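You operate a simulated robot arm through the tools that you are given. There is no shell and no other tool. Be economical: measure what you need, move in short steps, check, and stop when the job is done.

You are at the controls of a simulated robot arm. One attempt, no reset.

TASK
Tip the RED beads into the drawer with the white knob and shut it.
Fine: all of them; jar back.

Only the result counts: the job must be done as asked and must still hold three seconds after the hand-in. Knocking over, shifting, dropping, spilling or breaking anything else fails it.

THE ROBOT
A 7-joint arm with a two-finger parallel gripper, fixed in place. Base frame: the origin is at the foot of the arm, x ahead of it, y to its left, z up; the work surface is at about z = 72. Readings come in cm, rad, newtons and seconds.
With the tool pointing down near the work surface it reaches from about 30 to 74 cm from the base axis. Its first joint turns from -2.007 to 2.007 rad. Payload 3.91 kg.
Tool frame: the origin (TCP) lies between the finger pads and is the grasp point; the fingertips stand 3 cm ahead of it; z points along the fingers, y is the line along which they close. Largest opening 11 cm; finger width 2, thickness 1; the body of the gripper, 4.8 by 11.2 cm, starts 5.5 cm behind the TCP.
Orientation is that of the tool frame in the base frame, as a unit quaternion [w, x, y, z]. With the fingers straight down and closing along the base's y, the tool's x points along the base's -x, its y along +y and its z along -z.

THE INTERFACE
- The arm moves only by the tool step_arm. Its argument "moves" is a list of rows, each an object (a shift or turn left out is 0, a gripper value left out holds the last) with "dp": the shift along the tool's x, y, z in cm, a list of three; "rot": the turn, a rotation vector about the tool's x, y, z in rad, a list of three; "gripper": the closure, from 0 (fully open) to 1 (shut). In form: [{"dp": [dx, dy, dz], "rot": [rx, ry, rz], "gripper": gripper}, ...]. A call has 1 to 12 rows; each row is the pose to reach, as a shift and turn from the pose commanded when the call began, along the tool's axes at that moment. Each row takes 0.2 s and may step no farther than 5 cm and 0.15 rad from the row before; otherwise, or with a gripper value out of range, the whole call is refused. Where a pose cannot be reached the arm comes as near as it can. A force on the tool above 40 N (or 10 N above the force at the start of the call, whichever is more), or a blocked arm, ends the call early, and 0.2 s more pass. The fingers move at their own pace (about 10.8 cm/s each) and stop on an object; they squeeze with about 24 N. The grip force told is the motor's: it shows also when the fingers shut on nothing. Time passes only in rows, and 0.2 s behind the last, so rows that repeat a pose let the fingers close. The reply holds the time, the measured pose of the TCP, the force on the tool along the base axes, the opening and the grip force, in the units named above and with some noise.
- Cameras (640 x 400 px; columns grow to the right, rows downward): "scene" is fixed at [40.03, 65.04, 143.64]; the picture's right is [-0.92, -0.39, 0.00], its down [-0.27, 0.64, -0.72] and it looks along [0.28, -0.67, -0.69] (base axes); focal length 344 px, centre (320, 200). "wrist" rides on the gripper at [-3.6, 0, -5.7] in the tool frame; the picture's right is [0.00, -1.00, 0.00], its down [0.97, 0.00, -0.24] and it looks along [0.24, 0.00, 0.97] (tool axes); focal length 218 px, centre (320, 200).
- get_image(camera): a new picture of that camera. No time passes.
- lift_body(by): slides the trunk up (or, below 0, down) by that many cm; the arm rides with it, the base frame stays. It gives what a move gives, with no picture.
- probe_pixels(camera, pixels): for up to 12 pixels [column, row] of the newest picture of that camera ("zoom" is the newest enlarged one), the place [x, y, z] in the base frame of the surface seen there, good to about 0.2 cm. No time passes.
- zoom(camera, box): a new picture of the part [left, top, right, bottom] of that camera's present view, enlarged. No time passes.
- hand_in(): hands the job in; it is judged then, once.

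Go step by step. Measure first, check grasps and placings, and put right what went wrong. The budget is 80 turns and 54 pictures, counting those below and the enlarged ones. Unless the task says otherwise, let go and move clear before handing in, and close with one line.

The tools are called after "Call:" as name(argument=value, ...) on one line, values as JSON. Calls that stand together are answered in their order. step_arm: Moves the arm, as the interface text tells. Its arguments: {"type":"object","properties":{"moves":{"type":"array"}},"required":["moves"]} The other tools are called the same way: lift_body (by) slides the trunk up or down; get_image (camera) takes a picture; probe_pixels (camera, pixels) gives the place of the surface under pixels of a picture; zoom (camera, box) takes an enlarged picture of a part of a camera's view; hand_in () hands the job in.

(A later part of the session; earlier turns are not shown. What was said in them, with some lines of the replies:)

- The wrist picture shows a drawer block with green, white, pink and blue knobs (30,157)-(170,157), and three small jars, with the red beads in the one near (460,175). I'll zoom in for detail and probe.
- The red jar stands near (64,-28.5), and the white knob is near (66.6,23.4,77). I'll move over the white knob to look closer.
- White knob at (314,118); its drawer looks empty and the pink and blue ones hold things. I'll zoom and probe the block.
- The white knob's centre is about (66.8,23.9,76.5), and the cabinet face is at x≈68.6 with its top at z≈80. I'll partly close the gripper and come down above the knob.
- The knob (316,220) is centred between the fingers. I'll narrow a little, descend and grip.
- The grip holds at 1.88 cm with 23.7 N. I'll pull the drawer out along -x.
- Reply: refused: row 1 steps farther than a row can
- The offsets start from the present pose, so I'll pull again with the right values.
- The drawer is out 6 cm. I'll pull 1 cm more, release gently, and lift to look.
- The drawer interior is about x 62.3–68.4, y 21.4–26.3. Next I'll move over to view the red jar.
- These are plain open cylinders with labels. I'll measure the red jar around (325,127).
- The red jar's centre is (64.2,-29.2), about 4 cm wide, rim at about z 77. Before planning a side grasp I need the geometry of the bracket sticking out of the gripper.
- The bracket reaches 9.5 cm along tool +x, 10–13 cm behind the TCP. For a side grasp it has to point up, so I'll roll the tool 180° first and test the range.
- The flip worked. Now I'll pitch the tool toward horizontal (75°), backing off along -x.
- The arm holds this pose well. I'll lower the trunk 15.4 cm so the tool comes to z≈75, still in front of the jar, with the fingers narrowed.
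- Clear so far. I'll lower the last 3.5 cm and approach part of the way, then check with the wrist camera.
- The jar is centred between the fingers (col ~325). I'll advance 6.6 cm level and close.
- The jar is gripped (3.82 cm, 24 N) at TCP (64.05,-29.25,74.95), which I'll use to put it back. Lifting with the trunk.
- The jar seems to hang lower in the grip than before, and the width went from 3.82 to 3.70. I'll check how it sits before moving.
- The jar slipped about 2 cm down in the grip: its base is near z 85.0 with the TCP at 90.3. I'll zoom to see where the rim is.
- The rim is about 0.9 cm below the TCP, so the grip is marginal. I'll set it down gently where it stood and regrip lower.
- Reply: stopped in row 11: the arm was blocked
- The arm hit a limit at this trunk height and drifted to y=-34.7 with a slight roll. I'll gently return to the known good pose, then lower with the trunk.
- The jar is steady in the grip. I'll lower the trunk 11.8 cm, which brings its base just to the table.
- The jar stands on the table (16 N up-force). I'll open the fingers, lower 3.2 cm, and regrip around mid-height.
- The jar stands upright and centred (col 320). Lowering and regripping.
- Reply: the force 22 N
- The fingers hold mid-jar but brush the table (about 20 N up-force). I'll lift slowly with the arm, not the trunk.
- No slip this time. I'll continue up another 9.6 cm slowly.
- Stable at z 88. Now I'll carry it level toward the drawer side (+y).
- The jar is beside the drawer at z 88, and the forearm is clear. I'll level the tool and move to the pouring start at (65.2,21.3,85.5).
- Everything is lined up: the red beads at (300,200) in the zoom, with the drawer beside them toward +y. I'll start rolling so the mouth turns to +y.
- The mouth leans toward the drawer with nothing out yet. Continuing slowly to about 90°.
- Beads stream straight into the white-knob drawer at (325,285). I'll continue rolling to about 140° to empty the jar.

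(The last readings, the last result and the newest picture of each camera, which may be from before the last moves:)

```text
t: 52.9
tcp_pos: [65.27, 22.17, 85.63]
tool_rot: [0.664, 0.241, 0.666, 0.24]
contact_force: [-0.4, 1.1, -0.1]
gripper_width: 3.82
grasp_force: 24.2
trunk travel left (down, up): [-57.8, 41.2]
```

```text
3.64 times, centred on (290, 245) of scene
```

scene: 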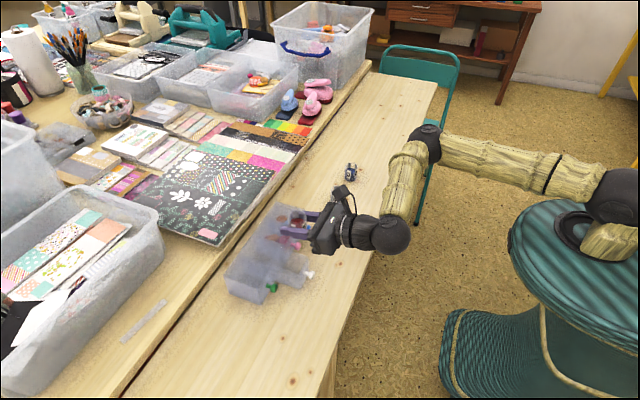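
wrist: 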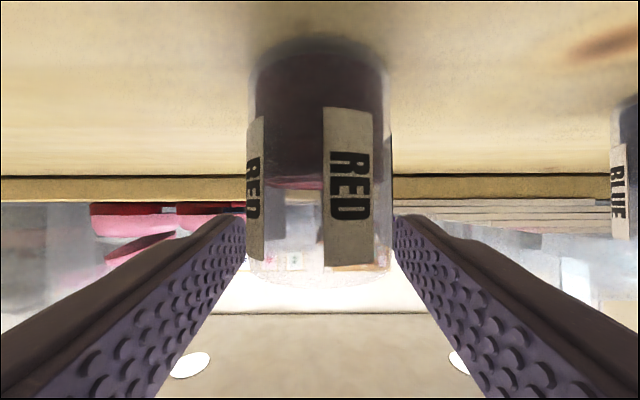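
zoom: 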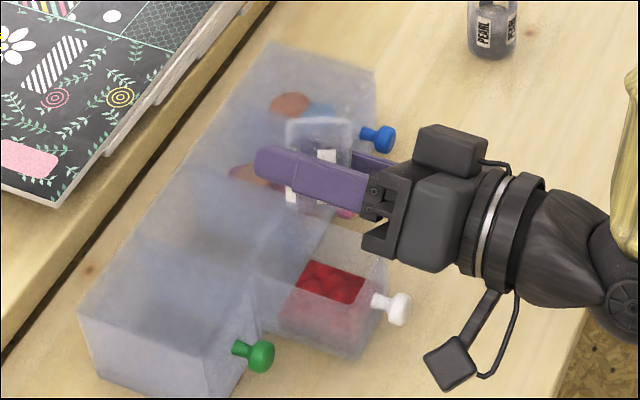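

The jar looks empty and the beads lie in the drawer. I'll tip a little more and hold to be sure none is left.

Call:
step_arm(moves=[{"rot": [0, 0, -0.12]}, {"rot": [0, 0, -0.24]}, {"rot": [0, 0, -0.3]}, {"rot": [0, 0, -0.3]}, {"rot": [0, 0, -0.3]}, {"rot": [0, 0, -0.3]}])

Call:
zoom(camera="scene", box=[255, 200, 335, 290])

```text
t: 54.3
tcp_pos: [65.32, 22.35, 85.52]
tool_rot: [0.692, 0.139, 0.694, 0.139]
contact_force: [0.4, 0.1, -0.1]
gripper_width: 3.82
grasp_force: 23.9
trunk travel left (down, up): [-57.8, 41.2]
```

```text
4.44 times, centred on (295, 245) of scene
```

zoom: 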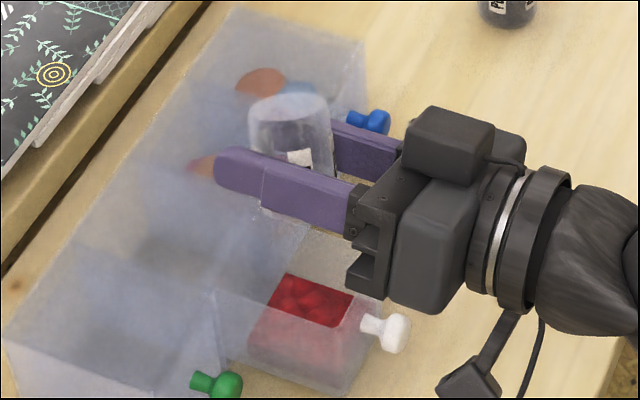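

The jar is empty. I'll roll upright again while rising a little.

Call:
step_arm(moves=[{"dp": [-0.5, 0.2, 0], "rot": [0, 0, 0.1]}, {"dp": [-1.2, 0.5, 0], "rot": [0, 0, 0.24]}, {"dp": [-2, 0.83, 0], "rot": [0, 0, 0.38]}, {"dp": [-2.77, 1.15, 0], "rot": [0, 0, 0.52]}, {"dp": [-2.77, 1.15, 0], "rot": [0, 0, 0.66]}, {"dp": [-2.77, 1.15, 0], "rot": [0, 0, 0.8]}, {"dp": [-2.77, 1.15, 0], "rot": [0, 0, 0.94]}, {"dp": [-2.77, 1.15, 0], "rot": [0, 0, 1.08]}, {"dp": [-2.77, 1.15, 0], "rot": [0, 0, 1.22]}, {"dp": [-2.77, 1.15, 0], "rot": [0, 0, 1.36]}, {"dp": [-2.77, 1.15, 0], "rot": [0, 0, 1.48]}, {"dp": [-2.77, 1.15, 0], "rot": [0, 0, 1.55]}])

Call:
step_arm(moves=[{"rot": [0, 0, 0.1]}, {"rot": [0, 0, 0.24]}, {"rot": [0, 0, 0.38]}, {"rot": [0, 0, 0.52]}, {"rot": [0, 0, 0.66]}, {"rot": [0, 0, 0.8]}, {"rot": [0, 0, 0.94]}, {"rot": [0, 0, 1.08]}, {"rot": [0, 0, 1.16]}, {"rot": [0, 0, 1.195]}, {"rot": [0, 0, 1.195]}])

```text
t: 56.9
tcp_pos: [65.34, 22.18, 88.6]
tool_rot: [0.397, 0.585, 0.398, 0.584]
contact_force: [0.5, -1.3, -0.7]
gripper_width: 3.79
grasp_force: 23.9
trunk travel left (down, up): [-57.8, 41.2]
```

```text
t: 59.3
tcp_pos: [65.31, 22.17, 88.54]
tool_rot: [0.0, 0.709, 0.0, 0.706]
contact_force: [0.3, 0.3, -0.7]
gripper_width: 3.8
grasp_force: 23.7
trunk travel left (down, up): [-57.8, 41.2]
```

Upright. Carrying the jar back toward its place, restoring the 15° pitch on the way.

Call:
step_arm(moves=[{"dp": [0, 0.6, 0], "rot": [0, -0.02, 0]}, {"dp": [0, 1.8, -0.1], "rot": [0, -0.05, 0]}, {"dp": [0, 4, -0.3], "rot": [0, -0.08, 0]}, {"dp": [0, 7, -0.5], "rot": [0, -0.11, 0]}, {"dp": [0, 10, -0.7], "rot": [0, -0.14, 0]}, {"dp": [0, 13, -0.9], "rot": [0, -0.17, 0]}, {"dp": [0, 16, -1.0], "rot": [0, -0.2, 0]}, {"dp": [0, 19, -1.1], "rot": [0, -0.22, 0]}, {"dp": [0, 22, -1.2], "rot": [0, -0.24, 0]}, {"dp": [0, 24, -1.25], "rot": [0, -0.25, 0]}, {"dp": [0, 25.2, -1.25], "rot": [0, -0.26, 0]}, {"dp": [0, 25.6, -1.25], "rot": [0, -0.26, 0]}])

Call:
step_arm(moves=[{"dp": [0, 0.6, 0]}, {"dp": [0, 1.8, 0]}, {"dp": [0, 4, 0]}, {"dp": [0, 7, 0]}, {"dp": [0, 10, 0]}, {"dp": [0, 13, 0]}, {"dp": [0, 16, 0]}, {"dp": [0, 19, 0]}, {"dp": [0, 22, 0]}, {"dp": [0, 24, 0]}, {"dp": [0, 25.2, 0]}, {"dp": [0, 25.7, 0]}])

```text
t: 61.9
tcp_pos: [64.07, -3.44, 88.62]
tool_rot: [0.0, 0.794, 0.0, 0.608]
contact_force: [-0.3, -0.4, -0.8]
gripper_width: 3.83
grasp_force: 23.8
trunk travel left (down, up): [-57.8, 41.2]
```

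```text
t: 64.5
tcp_pos: [64.06, -29.18, 88.58]
tool_rot: [0.0, 0.794, 0.0, 0.608]
contact_force: [-0.5, -0.4, -0.3]
gripper_width: 3.82
grasp_force: 24.4
trunk travel left (down, up): [-57.8, 41.2]
```

Over its spot. Lowering slowly to just above the table.

Call:
step_arm(moves=[{"dp": [-0.4, 0, 0.1]}, {"dp": [-1.3, 0, 0.35]}, {"dp": [-2.6, 0, 0.69]}, {"dp": [-4, 0, 1.07]}, {"dp": [-5.4, 0, 1.44]}, {"dp": [-6.8, 0, 1.82]}, {"dp": [-8.2, 0, 2.19]}, {"dp": [-9.6, 0, 2.56]}, {"dp": [-10.8, 0, 2.88]}, {"dp": [-11.8, 0, 3.15]}, {"dp": [-12.5, 0, 3.34]}, {"dp": [-12.75, 0, 3.4]}])

Call:
zoom(camera="scene", box=[328, 120, 408, 170])

```text
t: 67.1
tcp_pos: [63.93, -28.98, 75.41]
tool_rot: [0.002, 0.793, -0.001, 0.609]
contact_force: [-1.1, -0.2, -0.5]
gripper_width: 3.78
grasp_force: 24.1
trunk travel left (down, up): [-57.8, 41.2]
```

```text
8.00 times, centred on (368, 145) of scene
```

zoom: 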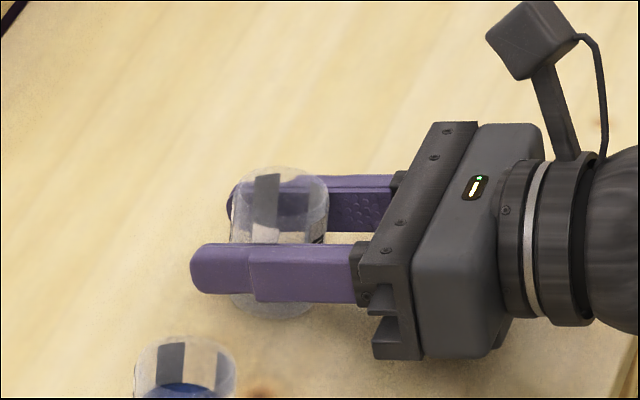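

About half a centimetre to go. Easing down.

Call:
step_arm(moves=[{"dp": [-0.1, 0.1, 0.1]}, {"dp": [-0.2, 0.2, 0.15]}, {"dp": [-0.3, 0.2, 0.2]}, {"dp": [-0.4, 0.2, 0.22]}, {"dp": [-0.48, 0.2, 0.24]}])

```text
t: 68.3
tcp_pos: [64.08, -29.29, 74.87]
tool_rot: [0.001, 0.793, 0.0, 0.609]
contact_force: [0.6, 0.6, 1.5]
gripper_width: 3.82
grasp_force: 24.4
trunk travel left (down, up): [-57.8, 41.2]
```

Light contact (1.5 N), so the base is at the table. I'll open gradually and check.

Call:
step_arm(moves=[{"dp": [-0.06, 0, 0.02]}, {"dp": [-0.06, 0, 0.02], "gripper": 0.6}, {"dp": [-0.06, 0, 0.02], "gripper": 0.5}, {"dp": [-0.06, 0, 0.02], "gripper": 0.4}, {"dp": [-0.06, 0, 0.02]}])

Call:
get_image(camera="wrist")

```text
t: 69.5
tcp_pos: [64.09, -29.22, 74.8]
tool_rot: [0.0, 0.794, 0.0, 0.608]
contact_force: [1.5, -0.5, 2.5]
gripper_width: 6.58
grasp_force: 0.0
trunk travel left (down, up): [-57.8, 41.2]
```

```text
13 pictures are left
```

wrist: 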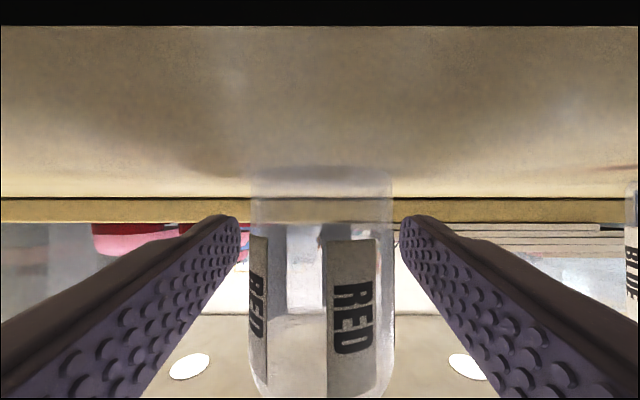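

The jar stands upright, empty and free between the fingers. Retreating level along -x.

Call:
step_arm(moves=[{"dp": [0.1, 0, -0.3]}, {"dp": [-0.25, 0, -1.9]}, {"dp": [-0.8, 0, -3.85]}, {"dp": [-1.35, 0, -5.8]}, {"dp": [-1.85, 0, -7.7]}, {"dp": [-2.4, 0, -9.7]}, {"dp": [-2.9, 0, -11.6]}, {"dp": [-2.9, 0, -11.6]}])

Call:
lift_body(by=14.7)

Call:
get_image(camera="scene")

```text
t: 71.3
tcp_pos: [52.06, -29.21, 75.18]
tool_rot: [0.0, 0.794, 0.001, 0.608]
contact_force: [-0.6, 0.6, 1.2]
gripper_width: 6.59
grasp_force: 0.0
trunk travel left (down, up): [-57.8, 41.2]
```

```text
t: 73.0
tcp_pos: [52.04, -29.35, 89.68]
tool_rot: [0.0, 0.794, 0.001, 0.608]
contact_force: [-0.4, 0.3, 0.4]
gripper_width: 6.6
grasp_force: 0.0
trunk travel left (down, up): [-72.5, 26.5]
```

```text
12 pictures are left
```

scene: 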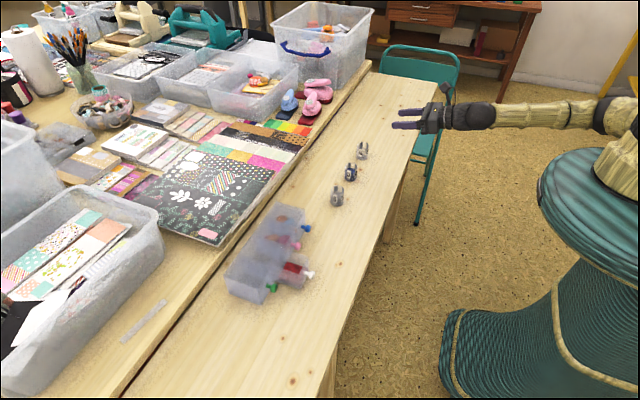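

The jar is back with the other two, and the drawer holds the red beads. I'll swing over in front of the white knob with closed fingers to push it shut.

Call:
step_arm(moves=[{"dp": [0, -4.4, 0], "gripper": 1}, {"dp": [0, -8.9, 0]}, {"dp": [0, -13.4, 0]}, {"dp": [0, -17.9, 0]}, {"dp": [0, -22.4, 0]}, {"dp": [0, -26.9, 0]}, {"dp": [0, -31.4, 0]}, {"dp": [0, -35.9, 0]}, {"dp": [0, -40.4, 0]}, {"dp": [0, -44.9, 0]}, {"dp": [0, -49.4, 0]}, {"dp": [0, -53.2, 0]}])

Call:
lift_body(by=-12.8)

Call:
zoom(camera="scene", box=[230, 200, 390, 300])

Call:
get_image(camera="wrist")

```text
t: 74.1
tcp_pos: [51.36, -16.38, 91.47]
tool_rot: [0.074, 0.796, 0.044, 0.6]
contact_force: [0.0, 1.3, 0.8]
gripper_width: 0.0
grasp_force: 23.8
trunk travel left (down, up): [-72.5, 26.5]
stopped in row 5: the arm was blocked; the commanded pose is now the measured one
```

```text
t: 75.7
tcp_pos: [51.3, -16.17, 78.55]
tool_rot: [0.073, 0.796, 0.044, 0.599]
contact_force: [-0.2, 0.4, 0.3]
gripper_width: 0.0
grasp_force: 23.7
trunk travel left (down, up): [-59.7, 39.3]
```

```text
4.00 times, centred on (310, 250) of scene
```

zoom: 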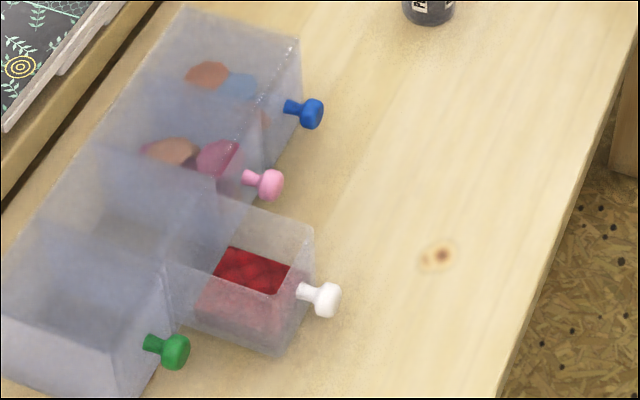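

```text
10 pictures are left
```

wrist: 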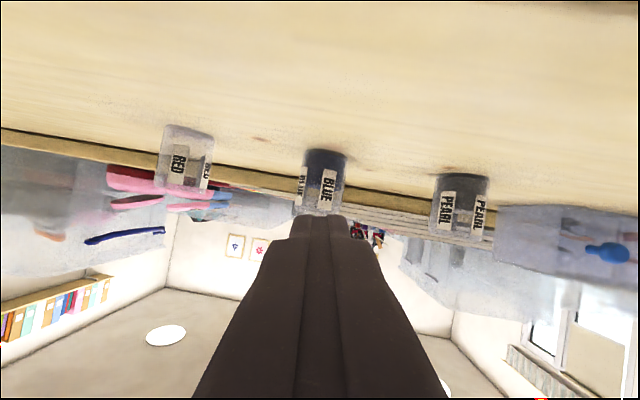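

The arm met a joint limit partway but touched nothing; the jars stand at (185,160), (320,180) and (460,205). I'll raise the arm with the trunk low, restore the orientation, and sweep over at x≈62 as before.

Call:
step_arm(moves=[{"dp": [2.8, 0.3, 0.2], "rot": [0.01, 0.003, 0.027]}, {"dp": [5.4, 0.6, 0.9], "rot": [0.02, 0.007, 0.053]}, {"dp": [8, 0.9, 2.2], "rot": [0.03, 0.01, 0.08]}, {"dp": [10.5, 1.2, 4], "rot": [0.04, 0.013, 0.106]}, {"dp": [12.5, 1.5, 5.8], "rot": [0.05, 0.016, 0.132]}, {"dp": [13.87, 1.75, 7.15], "rot": [0.062, 0.02, 0.159]}, {"dp": [13.87, 1.75, 7.15], "rot": [0.062, 0.02, 0.159]}])

```text
t: 77.3
tcp_pos: [62.19, -16.11, 89.88]
tool_rot: [-0.003, 0.793, 0.001, 0.609]
contact_force: [0.1, 1.0, 0.4]
gripper_width: 0.01
grasp_force: 24.1
trunk travel left (down, up): [-59.7, 39.3]
```

Call:
step_arm(moves=[{"dp": [0, -3, 0]}, {"dp": [0, -6.5, 0]}, {"dp": [0, -10, 0]}, {"dp": [0, -13.5, 0]}, {"dp": [0, -17, 0]}, {"dp": [0, -20.5, 0]}, {"dp": [0, -24, 0]}, {"dp": [0, -27.5, 0]}, {"dp": [0, -31, 0]}, {"dp": [0, -34.5, 0]}, {"dp": [0, -38, 0]}, {"dp": [0, -40.05, 0]}])

```text
t: 79.9
tcp_pos: [62.06, 24.01, 90.38]
tool_rot: [-0.002, 0.793, 0.0, 0.61]
contact_force: [0.1, -0.4, 0.5]
gripper_width: 0.0
grasp_force: 23.7
trunk travel left (down, up): [-59.7, 39.3]
```

Aligned with the knob in y. I'll back off to x≈53.5 and descend in front of the knob.

Call:
step_arm(moves=[{"dp": [-0.8, 0, -2.9]}, {"dp": [-1.6, 0, -5.8]}, {"dp": [-2.19, 0, -8.2]}, {"dp": [-5, 0, -7.45]}, {"dp": [-8, 0, -6.65]}, {"dp": [-11, 0, -5.85]}, {"dp": [-13.5, 0, -5.2]}, {"dp": [-15.2, 0, -4.73]}, {"dp": [-15.2, 0, -4.73]}])

Call:
zoom(camera="scene", box=[230, 200, 390, 300])

```text
t: 81.9
tcp_pos: [53.59, 23.92, 76.6]
tool_rot: [0.0, 0.793, -0.002, 0.609]
contact_force: [-0.3, -0.7, 0.1]
gripper_width: 0.01
grasp_force: 23.8
trunk travel left (down, up): [-59.7, 39.3]
```

```text
4.00 times, centred on (310, 250) of scene
```

zoom: 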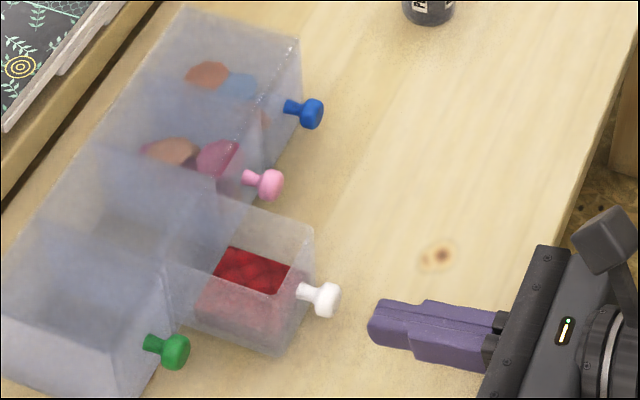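

The fingertips are in line with the white knob at (320,300). Pushing slowly along +x, stopping slightly short.

Call:
step_arm(moves=[{"dp": [0.39, 0, 1.45]}, {"dp": [0.59, 0, 2.2]}, {"dp": [0.77, 0, 2.9]}, {"dp": [0.98, 0, 3.67]}, {"dp": [1.19, 0, 4.44]}, {"dp": [1.39, 0, 5.2]}, {"dp": [1.6, 0, 5.99]}, {"dp": [1.81, 0, 6.76]}, {"dp": [2.0, 0, 7.5]}, {"dp": [2.14, 0, 8.0]}, {"dp": [2.14, 0, 8.0]}])

Call:
zoom(camera="scene", box=[230, 200, 390, 300])

```text
t: 84.3
tcp_pos: [61.78, 23.85, 76.62]
tool_rot: [-0.001, 0.793, -0.001, 0.609]
contact_force: [0.3, -0.1, 0.2]
gripper_width: 0.0
grasp_force: 24.0
trunk travel left (down, up): [-59.7, 39.3]
```

```text
4.00 times, centred on (310, 250) of scene
```

zoom: 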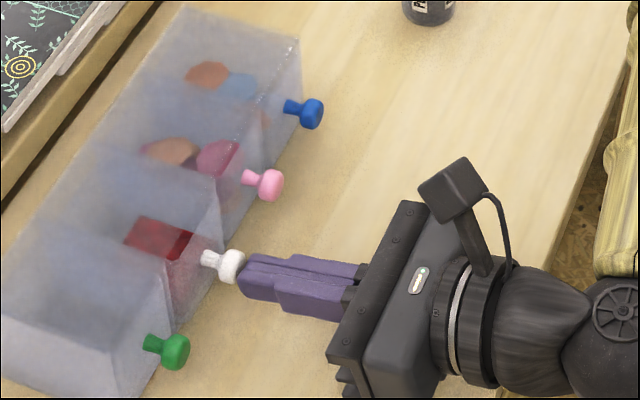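

Almost closed; the knob at (228,265) still stands slightly out. Pushing on in small steps.

Call:
step_arm(moves=[{"dp": [0.08, 0, 0.29]}, {"dp": [0.15, 0, 0.58]}, {"dp": [0.21, 0, 0.77]}, {"dp": [0.26, 0, 0.97]}, {"dp": [0.29, 0, 1.1]}])

Call:
probe_pixels(camera="scene", pixels=[[283, 265]])

Call:
zoom(camera="scene", box=[230, 200, 390, 300])

```text
t: 85.5
tcp_pos: [62.74, 23.97, 76.66]
tool_rot: [-0.002, 0.792, 0.001, 0.61]
contact_force: [-8.3, 2.4, 2.7]
gripper_width: 0.01
grasp_force: 23.8
trunk travel left (down, up): [-59.7, 39.3]
```

```text
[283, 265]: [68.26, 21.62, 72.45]
```

```text
4.00 times, centred on (310, 250) of scene
```

zoom: 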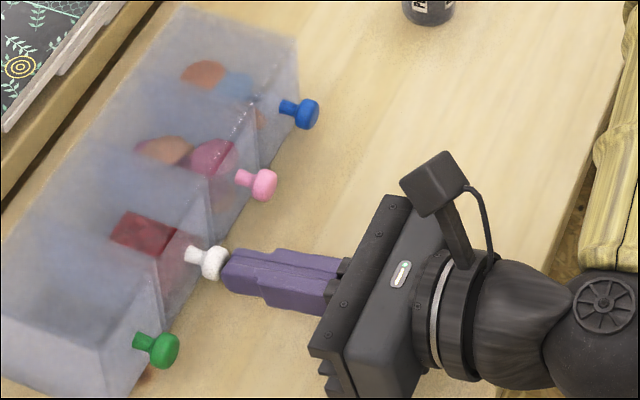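

The drawer is shut, but comparing pictures the cabinet shifted slightly at the end: the green knob moved about 10 zoom px. I'll back off and measure how much.

Call:
step_arm(moves=[{"dp": [-0.13, 0, -0.5]}, {"dp": [-0.5, 0, -2]}, {"dp": [-1.2, 0, -4.5]}, {"dp": [-1.8, 0, -7]}, {"dp": [0.5, 0, -8]}, {"dp": [4, 0, -8.9]}, {"dp": [8, 0, -9.9]}, {"dp": [11, 0, -10.7]}])

Call:
get_image(camera="scene")

Call:
probe_pixels(camera="scene", pixels=[[272, 287], [271, 286], [281, 265], [282, 266], [295, 246], [296, 245], [306, 228], [307, 229], [262, 290], [224, 275], [290, 208], [304, 212]])

```text
t: 87.3
tcp_pos: [55.3, 23.96, 89.94]
tool_rot: [-0.002, 0.793, 0.001, 0.61]
contact_force: [-0.3, 0.4, 0.1]
gripper_width: 0.0
grasp_force: 24.6
trunk travel left (down, up): [-59.7, 39.3]
```

```text
6 pictures are left
```

scene: 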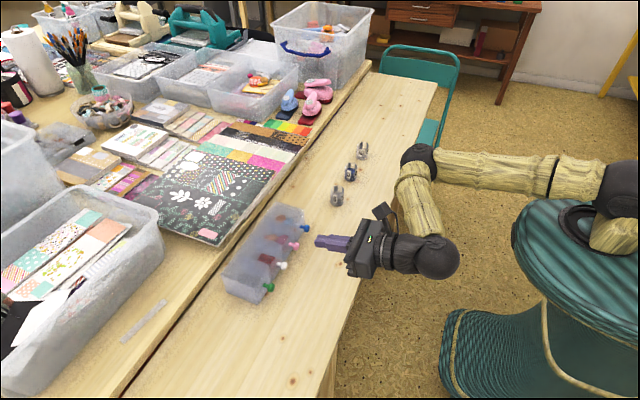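

```text
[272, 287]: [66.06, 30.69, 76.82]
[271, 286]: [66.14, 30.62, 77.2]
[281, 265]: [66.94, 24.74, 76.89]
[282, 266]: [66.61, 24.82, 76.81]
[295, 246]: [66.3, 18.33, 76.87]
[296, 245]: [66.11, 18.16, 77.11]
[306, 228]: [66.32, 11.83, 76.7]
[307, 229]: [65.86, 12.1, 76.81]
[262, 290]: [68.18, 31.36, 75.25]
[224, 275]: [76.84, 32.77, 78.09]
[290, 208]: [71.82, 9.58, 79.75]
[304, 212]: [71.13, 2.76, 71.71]
```

I'll repeat the very first scene zoom to compare cabinet positions pixel by pixel.

Call:
zoom(camera="scene", box=[210, 130, 390, 310])

```text
2.22 times, centred on (300, 220) of scene
```

zoom: 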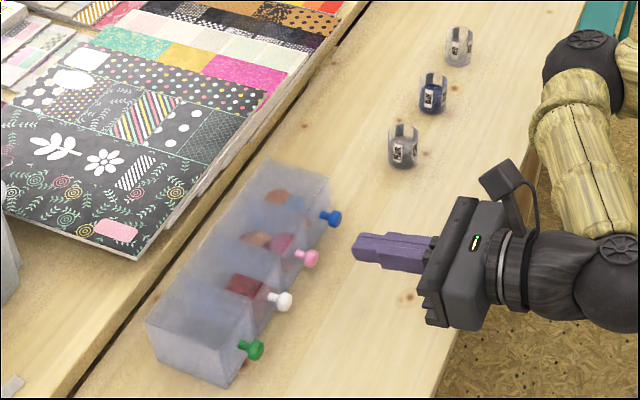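

Compared with the first picture, the knobs and cabinet corners are within about 2 zoom px (~0.2 cm). The white drawer is flush with the red beads visible inside at (245,285), and the empty red jar stands back in its place at (459,45). The arm is clear, so I'm handing in.

Call:
hand_in()

```text
The job is handed in.
```

The red beads are in the white-knob drawer, which is shut, with no spills visible, and the empty red jar is back in its place. Pushing the drawer shut nudged the cabinet, but it ended within about 0.2 cm of where it started.
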